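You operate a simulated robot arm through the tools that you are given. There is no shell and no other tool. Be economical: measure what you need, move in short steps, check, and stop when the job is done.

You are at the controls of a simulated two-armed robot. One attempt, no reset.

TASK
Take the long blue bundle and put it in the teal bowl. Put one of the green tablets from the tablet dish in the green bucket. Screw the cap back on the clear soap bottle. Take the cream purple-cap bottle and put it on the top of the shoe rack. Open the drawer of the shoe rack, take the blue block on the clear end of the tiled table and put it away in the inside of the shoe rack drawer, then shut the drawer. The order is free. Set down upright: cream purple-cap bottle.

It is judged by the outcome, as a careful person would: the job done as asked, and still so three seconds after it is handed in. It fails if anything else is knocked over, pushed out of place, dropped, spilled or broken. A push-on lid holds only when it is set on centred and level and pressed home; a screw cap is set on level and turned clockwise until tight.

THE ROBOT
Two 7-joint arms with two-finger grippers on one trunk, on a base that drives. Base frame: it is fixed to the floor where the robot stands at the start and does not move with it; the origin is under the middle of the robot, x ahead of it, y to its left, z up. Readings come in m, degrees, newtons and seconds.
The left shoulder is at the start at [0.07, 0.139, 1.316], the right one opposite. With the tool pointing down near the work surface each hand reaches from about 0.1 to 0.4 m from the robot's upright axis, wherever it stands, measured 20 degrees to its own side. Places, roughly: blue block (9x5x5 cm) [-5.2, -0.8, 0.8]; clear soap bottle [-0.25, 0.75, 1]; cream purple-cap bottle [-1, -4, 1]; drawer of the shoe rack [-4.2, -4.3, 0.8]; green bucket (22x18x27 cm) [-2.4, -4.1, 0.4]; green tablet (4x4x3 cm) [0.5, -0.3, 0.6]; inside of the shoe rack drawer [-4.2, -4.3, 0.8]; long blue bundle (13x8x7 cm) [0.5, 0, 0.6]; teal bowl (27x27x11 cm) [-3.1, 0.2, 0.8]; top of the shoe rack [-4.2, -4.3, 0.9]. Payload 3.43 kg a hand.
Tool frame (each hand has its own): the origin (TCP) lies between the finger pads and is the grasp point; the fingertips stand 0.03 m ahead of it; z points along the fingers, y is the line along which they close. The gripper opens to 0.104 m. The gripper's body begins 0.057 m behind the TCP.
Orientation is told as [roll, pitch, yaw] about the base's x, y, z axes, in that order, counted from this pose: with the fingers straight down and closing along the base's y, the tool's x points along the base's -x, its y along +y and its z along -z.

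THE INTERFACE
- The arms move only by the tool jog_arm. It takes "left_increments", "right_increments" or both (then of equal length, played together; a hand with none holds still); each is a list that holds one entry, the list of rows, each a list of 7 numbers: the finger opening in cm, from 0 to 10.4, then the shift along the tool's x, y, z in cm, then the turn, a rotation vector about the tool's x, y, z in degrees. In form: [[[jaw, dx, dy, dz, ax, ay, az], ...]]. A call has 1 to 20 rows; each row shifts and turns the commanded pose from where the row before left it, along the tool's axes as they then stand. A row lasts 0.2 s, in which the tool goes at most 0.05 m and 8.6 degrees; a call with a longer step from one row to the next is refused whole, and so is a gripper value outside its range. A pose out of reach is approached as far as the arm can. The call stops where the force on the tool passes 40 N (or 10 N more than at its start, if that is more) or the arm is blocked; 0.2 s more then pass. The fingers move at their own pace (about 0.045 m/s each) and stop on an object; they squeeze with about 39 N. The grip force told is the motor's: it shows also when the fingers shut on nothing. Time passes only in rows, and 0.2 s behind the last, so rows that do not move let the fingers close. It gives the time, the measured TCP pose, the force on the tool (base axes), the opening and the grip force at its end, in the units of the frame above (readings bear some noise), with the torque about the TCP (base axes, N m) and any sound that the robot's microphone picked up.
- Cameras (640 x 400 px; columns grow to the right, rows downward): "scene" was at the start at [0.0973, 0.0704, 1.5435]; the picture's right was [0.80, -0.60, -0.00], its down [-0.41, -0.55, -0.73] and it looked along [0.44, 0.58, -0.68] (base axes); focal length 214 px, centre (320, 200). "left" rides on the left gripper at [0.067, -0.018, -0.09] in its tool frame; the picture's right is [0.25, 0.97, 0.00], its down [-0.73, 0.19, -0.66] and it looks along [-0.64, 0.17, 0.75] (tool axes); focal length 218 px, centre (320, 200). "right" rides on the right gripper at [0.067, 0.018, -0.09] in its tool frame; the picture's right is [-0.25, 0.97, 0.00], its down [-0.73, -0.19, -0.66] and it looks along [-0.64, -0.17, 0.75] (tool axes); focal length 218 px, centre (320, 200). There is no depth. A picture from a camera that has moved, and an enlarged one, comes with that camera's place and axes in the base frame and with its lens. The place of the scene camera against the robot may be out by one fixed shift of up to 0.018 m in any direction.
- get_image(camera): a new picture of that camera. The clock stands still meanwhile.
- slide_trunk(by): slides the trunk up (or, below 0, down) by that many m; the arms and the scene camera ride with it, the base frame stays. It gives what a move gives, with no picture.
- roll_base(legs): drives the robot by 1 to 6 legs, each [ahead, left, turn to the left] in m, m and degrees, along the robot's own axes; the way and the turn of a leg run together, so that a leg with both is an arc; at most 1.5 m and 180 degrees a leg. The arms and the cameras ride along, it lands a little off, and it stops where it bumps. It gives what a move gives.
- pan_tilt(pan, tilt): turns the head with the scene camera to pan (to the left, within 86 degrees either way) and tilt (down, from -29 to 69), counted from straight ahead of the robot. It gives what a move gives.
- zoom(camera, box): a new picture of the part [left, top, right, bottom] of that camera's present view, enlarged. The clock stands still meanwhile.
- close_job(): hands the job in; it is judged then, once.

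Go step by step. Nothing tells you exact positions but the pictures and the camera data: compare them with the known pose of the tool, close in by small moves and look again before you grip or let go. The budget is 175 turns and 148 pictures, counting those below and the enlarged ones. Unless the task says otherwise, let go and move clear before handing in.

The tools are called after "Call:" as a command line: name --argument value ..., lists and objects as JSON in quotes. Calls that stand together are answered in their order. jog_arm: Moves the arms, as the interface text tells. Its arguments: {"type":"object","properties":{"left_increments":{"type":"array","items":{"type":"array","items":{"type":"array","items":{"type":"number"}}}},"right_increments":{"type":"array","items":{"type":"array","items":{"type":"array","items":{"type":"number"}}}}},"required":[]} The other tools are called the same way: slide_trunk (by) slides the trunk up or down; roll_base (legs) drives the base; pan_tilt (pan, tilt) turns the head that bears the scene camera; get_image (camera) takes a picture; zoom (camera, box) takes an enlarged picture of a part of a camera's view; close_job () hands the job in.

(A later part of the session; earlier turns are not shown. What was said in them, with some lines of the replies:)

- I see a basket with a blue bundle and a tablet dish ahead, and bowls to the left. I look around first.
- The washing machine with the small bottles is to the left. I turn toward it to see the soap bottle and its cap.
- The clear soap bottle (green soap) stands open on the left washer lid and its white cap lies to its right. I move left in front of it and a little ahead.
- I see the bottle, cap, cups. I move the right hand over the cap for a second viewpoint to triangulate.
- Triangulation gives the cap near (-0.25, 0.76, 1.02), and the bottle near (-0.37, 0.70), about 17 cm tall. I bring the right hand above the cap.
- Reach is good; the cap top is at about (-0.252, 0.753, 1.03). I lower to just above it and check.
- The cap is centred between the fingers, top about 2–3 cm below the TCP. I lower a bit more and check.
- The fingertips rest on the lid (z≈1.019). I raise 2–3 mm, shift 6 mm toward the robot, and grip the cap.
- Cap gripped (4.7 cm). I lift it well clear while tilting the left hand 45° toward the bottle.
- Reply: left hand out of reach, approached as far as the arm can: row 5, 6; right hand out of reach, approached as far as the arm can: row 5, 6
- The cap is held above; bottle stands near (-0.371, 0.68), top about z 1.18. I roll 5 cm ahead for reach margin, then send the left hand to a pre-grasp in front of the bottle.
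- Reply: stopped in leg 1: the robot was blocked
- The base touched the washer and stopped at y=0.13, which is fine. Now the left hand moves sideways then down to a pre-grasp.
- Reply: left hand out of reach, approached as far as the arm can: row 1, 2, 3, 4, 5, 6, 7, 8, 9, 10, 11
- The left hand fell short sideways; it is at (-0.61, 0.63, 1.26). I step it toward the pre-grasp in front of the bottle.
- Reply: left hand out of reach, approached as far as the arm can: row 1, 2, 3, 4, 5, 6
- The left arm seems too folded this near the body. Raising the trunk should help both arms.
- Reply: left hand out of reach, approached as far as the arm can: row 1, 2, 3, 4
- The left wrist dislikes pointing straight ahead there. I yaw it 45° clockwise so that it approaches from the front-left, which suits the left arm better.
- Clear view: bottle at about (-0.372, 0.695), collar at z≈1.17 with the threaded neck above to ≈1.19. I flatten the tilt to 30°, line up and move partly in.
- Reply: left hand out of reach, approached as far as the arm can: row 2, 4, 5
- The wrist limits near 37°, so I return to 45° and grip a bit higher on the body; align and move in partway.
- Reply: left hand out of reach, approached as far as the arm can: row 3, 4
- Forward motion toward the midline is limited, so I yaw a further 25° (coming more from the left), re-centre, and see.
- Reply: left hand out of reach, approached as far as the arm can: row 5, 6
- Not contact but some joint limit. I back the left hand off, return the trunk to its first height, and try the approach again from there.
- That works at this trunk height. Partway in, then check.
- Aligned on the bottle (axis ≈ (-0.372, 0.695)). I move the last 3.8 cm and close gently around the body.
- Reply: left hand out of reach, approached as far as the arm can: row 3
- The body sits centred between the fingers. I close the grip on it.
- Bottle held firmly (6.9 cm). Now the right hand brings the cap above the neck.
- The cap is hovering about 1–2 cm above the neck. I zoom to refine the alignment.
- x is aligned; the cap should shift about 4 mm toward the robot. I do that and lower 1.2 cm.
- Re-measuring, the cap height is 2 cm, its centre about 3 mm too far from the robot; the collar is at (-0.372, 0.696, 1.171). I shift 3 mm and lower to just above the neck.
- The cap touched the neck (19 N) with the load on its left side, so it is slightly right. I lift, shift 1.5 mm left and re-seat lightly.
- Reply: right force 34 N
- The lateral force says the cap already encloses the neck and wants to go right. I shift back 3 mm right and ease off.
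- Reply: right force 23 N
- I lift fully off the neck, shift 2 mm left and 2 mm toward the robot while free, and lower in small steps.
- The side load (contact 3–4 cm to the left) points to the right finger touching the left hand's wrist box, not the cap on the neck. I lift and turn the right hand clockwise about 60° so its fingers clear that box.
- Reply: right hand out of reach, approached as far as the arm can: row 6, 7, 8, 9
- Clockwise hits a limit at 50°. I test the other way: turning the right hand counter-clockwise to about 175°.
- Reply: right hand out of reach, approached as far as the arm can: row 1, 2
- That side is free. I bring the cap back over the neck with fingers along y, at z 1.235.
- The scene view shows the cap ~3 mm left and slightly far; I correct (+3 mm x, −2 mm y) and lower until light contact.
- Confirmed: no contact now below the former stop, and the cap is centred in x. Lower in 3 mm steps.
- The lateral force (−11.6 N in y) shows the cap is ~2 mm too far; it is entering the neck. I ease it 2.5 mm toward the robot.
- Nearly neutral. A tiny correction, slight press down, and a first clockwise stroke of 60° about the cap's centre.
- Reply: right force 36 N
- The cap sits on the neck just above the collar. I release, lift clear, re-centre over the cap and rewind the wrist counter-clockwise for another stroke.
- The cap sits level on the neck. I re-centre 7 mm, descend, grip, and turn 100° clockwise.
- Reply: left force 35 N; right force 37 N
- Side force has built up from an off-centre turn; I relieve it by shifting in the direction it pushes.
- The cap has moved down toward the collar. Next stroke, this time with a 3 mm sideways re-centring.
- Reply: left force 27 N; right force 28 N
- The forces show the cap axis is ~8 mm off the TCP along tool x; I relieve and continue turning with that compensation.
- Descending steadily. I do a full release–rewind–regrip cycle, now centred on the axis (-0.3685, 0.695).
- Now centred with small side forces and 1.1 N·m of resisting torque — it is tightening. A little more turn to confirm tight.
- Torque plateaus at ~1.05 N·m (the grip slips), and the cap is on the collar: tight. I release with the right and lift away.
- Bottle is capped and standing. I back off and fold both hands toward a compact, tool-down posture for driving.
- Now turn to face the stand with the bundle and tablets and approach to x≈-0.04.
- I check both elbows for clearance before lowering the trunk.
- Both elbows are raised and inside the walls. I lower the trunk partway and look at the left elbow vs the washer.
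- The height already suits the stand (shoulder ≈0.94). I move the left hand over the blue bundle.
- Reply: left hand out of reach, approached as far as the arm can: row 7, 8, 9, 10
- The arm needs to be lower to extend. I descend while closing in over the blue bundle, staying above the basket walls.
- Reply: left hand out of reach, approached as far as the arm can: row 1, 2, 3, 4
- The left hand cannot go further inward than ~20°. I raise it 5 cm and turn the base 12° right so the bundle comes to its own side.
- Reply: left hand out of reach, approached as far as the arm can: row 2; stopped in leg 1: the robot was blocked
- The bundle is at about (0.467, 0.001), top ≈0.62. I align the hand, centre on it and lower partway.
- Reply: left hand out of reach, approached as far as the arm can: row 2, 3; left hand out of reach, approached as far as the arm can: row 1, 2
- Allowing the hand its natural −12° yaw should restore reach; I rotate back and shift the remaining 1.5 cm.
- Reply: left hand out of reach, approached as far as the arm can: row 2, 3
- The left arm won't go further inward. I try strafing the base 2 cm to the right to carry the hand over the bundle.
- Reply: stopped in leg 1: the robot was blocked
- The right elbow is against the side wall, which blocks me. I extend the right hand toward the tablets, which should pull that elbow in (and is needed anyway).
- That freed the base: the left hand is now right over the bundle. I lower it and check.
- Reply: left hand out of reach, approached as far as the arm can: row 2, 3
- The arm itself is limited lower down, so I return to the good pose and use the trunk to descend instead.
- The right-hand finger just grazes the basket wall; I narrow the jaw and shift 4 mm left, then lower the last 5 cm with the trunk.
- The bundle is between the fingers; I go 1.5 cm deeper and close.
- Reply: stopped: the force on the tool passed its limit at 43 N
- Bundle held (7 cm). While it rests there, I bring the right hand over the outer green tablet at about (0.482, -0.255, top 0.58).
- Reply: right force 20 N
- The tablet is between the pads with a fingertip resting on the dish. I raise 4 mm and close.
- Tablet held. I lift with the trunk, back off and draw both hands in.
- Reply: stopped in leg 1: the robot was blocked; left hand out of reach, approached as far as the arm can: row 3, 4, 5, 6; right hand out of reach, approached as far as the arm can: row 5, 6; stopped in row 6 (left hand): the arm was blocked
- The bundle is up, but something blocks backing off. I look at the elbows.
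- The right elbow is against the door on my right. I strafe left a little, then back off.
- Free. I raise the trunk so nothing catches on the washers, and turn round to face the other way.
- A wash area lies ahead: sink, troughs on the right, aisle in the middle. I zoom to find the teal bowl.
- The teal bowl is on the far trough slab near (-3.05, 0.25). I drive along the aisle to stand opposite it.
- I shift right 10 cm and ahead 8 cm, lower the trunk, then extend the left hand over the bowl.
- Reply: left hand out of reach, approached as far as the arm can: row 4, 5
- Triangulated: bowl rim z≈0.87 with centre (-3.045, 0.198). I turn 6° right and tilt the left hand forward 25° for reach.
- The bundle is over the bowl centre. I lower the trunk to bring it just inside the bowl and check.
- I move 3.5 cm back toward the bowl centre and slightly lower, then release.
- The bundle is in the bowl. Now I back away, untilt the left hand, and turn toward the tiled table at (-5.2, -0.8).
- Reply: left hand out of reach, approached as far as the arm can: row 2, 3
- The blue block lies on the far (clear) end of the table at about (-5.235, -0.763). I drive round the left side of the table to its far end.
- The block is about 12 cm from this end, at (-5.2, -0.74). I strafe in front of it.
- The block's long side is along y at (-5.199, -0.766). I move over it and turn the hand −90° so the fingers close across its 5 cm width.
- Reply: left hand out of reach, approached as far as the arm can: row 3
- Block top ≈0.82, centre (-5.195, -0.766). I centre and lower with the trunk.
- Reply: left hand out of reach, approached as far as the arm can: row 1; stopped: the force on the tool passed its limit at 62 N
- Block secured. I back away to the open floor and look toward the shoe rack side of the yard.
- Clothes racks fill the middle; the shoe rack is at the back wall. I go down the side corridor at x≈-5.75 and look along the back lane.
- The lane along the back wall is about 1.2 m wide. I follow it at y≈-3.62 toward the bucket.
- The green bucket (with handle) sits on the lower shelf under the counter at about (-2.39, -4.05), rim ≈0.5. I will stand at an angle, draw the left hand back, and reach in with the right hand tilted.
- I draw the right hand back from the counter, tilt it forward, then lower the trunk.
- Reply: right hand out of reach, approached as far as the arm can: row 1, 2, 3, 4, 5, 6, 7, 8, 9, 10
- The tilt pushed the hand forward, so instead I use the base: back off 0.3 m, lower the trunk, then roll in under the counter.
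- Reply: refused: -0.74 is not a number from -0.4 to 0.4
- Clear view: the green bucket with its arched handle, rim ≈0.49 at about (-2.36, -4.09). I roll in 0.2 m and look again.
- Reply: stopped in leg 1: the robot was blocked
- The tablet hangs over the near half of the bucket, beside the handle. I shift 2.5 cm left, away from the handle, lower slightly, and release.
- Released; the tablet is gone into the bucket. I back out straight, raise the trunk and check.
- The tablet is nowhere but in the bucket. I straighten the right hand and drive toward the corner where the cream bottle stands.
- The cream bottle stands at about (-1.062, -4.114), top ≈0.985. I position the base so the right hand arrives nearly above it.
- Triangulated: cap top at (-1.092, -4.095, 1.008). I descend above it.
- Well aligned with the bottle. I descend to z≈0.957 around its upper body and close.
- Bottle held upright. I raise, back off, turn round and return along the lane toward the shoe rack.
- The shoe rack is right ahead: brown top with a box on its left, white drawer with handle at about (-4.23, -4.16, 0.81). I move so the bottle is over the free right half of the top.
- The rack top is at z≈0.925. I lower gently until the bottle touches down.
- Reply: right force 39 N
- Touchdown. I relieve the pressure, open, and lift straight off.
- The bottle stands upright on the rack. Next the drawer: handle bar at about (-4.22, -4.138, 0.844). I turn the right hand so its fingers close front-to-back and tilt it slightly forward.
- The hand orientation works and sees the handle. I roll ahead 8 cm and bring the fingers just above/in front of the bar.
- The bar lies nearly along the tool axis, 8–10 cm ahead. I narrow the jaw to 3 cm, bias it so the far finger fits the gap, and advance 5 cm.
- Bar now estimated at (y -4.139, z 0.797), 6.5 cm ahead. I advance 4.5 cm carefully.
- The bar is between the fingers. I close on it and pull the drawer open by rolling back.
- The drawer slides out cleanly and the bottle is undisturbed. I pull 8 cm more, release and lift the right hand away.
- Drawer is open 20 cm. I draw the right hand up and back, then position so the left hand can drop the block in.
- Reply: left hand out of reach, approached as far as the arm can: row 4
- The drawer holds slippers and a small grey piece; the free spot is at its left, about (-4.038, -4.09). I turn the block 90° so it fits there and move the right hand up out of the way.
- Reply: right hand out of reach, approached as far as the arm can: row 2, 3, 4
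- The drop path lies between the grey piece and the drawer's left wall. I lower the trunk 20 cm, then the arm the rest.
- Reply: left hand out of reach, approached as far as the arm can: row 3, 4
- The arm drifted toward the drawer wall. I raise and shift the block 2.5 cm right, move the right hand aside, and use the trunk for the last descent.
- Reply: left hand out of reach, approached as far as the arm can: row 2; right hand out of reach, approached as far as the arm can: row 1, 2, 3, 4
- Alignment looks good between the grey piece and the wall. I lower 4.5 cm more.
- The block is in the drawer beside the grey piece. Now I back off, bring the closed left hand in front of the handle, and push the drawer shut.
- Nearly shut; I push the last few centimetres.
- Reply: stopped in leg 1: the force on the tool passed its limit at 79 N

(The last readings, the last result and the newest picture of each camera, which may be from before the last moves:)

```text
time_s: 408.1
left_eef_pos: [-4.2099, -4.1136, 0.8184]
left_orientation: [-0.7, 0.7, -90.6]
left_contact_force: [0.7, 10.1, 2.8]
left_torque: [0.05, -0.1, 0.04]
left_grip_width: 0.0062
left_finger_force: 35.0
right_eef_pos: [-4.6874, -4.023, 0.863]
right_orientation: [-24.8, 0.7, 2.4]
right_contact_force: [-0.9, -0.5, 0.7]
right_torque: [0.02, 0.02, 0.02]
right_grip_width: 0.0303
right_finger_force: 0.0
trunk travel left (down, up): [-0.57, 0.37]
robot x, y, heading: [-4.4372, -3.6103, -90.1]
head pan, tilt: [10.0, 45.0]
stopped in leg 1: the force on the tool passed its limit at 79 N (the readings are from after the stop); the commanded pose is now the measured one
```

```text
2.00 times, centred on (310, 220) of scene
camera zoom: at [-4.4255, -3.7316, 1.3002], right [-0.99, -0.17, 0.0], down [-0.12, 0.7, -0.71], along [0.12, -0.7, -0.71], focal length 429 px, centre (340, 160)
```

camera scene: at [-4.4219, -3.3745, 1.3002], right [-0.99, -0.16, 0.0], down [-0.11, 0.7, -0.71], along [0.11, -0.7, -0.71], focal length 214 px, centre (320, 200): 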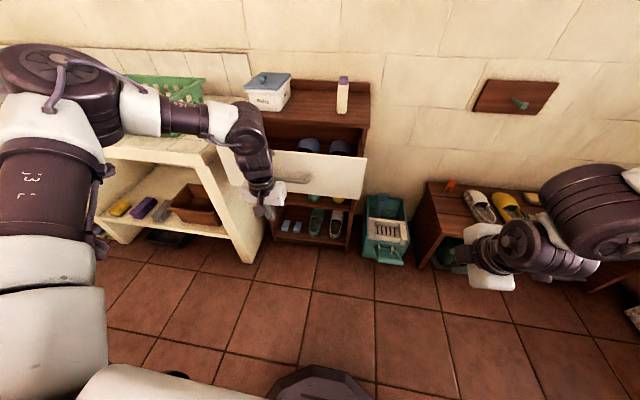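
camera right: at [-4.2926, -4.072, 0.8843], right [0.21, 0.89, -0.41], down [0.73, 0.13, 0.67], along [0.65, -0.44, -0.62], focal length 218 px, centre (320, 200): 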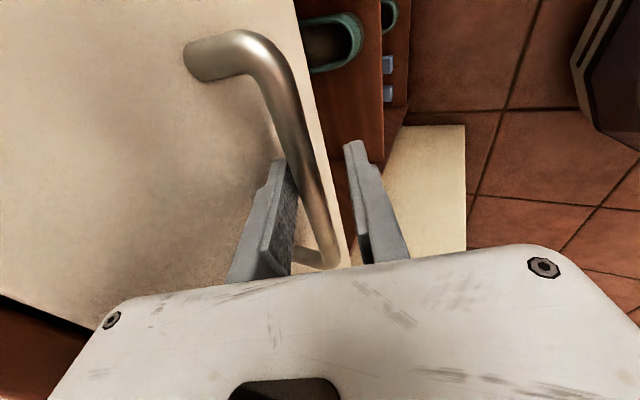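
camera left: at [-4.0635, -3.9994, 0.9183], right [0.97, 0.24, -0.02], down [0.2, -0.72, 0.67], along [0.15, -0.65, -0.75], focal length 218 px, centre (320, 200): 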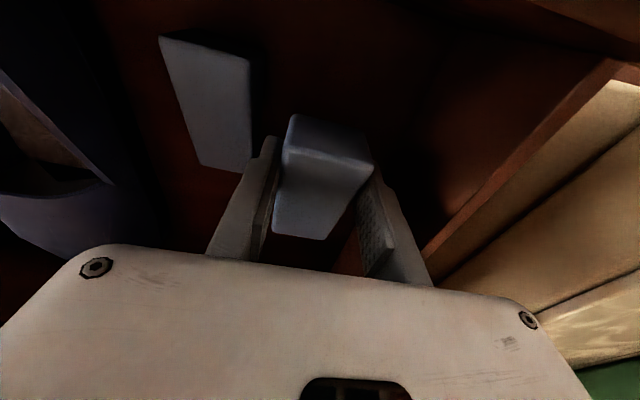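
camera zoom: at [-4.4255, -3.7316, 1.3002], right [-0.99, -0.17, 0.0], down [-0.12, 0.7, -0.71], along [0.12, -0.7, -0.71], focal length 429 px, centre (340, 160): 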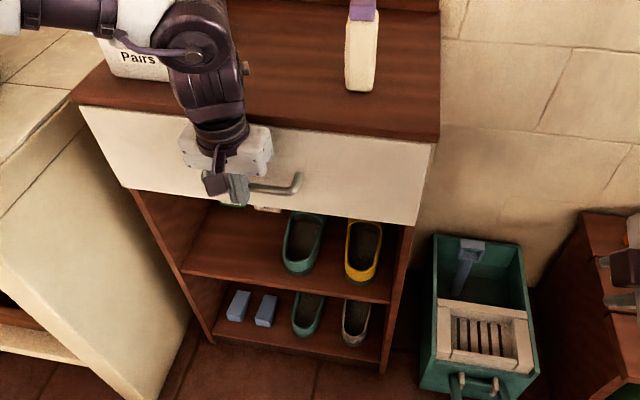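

The drawer hit its stop and looks flush. I back off and take a last look.

Call:
roll_base --legs '[[-0.3, 0, 0]]'

Call:
get_image --camera "scene"

```text
time_s: 410.1
left_eef_pos: [-4.2077, -3.8157, 0.8177]
left_orientation: [-0.9, 0.5, -90.4]
left_contact_force: [-0.2, 0.6, -0.2]
left_torque: [-0.03, -0.02, -0.01]
left_grip_width: 0.0
left_finger_force: 34.4
right_eef_pos: [-4.6847, -3.7249, 0.8622]
right_orientation: [-24.7, 0.7, 2.4]
right_contact_force: [0.1, 0.5, -0.4]
right_torque: [0.03, -0.01, -0.05]
right_grip_width: 0.0297
right_finger_force: 0.0
trunk travel left (down, up): [-0.57, 0.37]
robot x, y, heading: [-4.434, -3.3076, -90.5]
head pan, tilt: [10.0, 45.0]
```

```text
2 pictures are left
camera scene: at [-4.4226, -3.4326, 1.3001], right [-0.99, -0.17, 0.0], down [-0.12, 0.7, -0.71], along [0.12, -0.7, -0.71], focal length 214 px, centre (320, 200)
```

scene: 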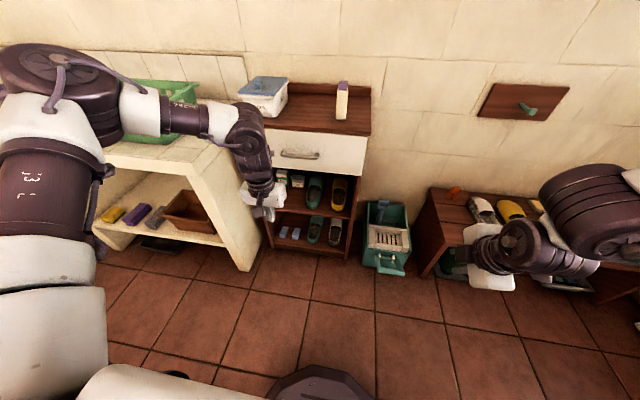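

The drawer is shut, the bottle stands upright on the rack, and both hands are clear. Handing in.

Call:
close_job

```text
The job is handed in.
```

All five parts are done and the job is handed in, though I never saw the tablet inside the bucket.

- **Blue bundle:** it is in the teal bowl, seen there after release.
- **Green tablet:** I released it over the green bucket. I couldn't see the bucket's bottom, but the tablet was nowhere on the shelf or floor.
- **Soap bottle:** I turned the cap until it stopped tightening and slipped in the fingers. The bottle is standing.
- **Cream purple-cap bottle:** it stands upright on top of the shoe rack.
- **Blue block:** it is in the shoe rack drawer, beside the slippers and a small grey piece already there, and the drawer is shut.

The base or an arm touched the washer, the side door and the bucket counter while I was positioning. I did not see anything knocked over or moved, apart from the soap bottle shifting a few millimetres while I turned its cap.
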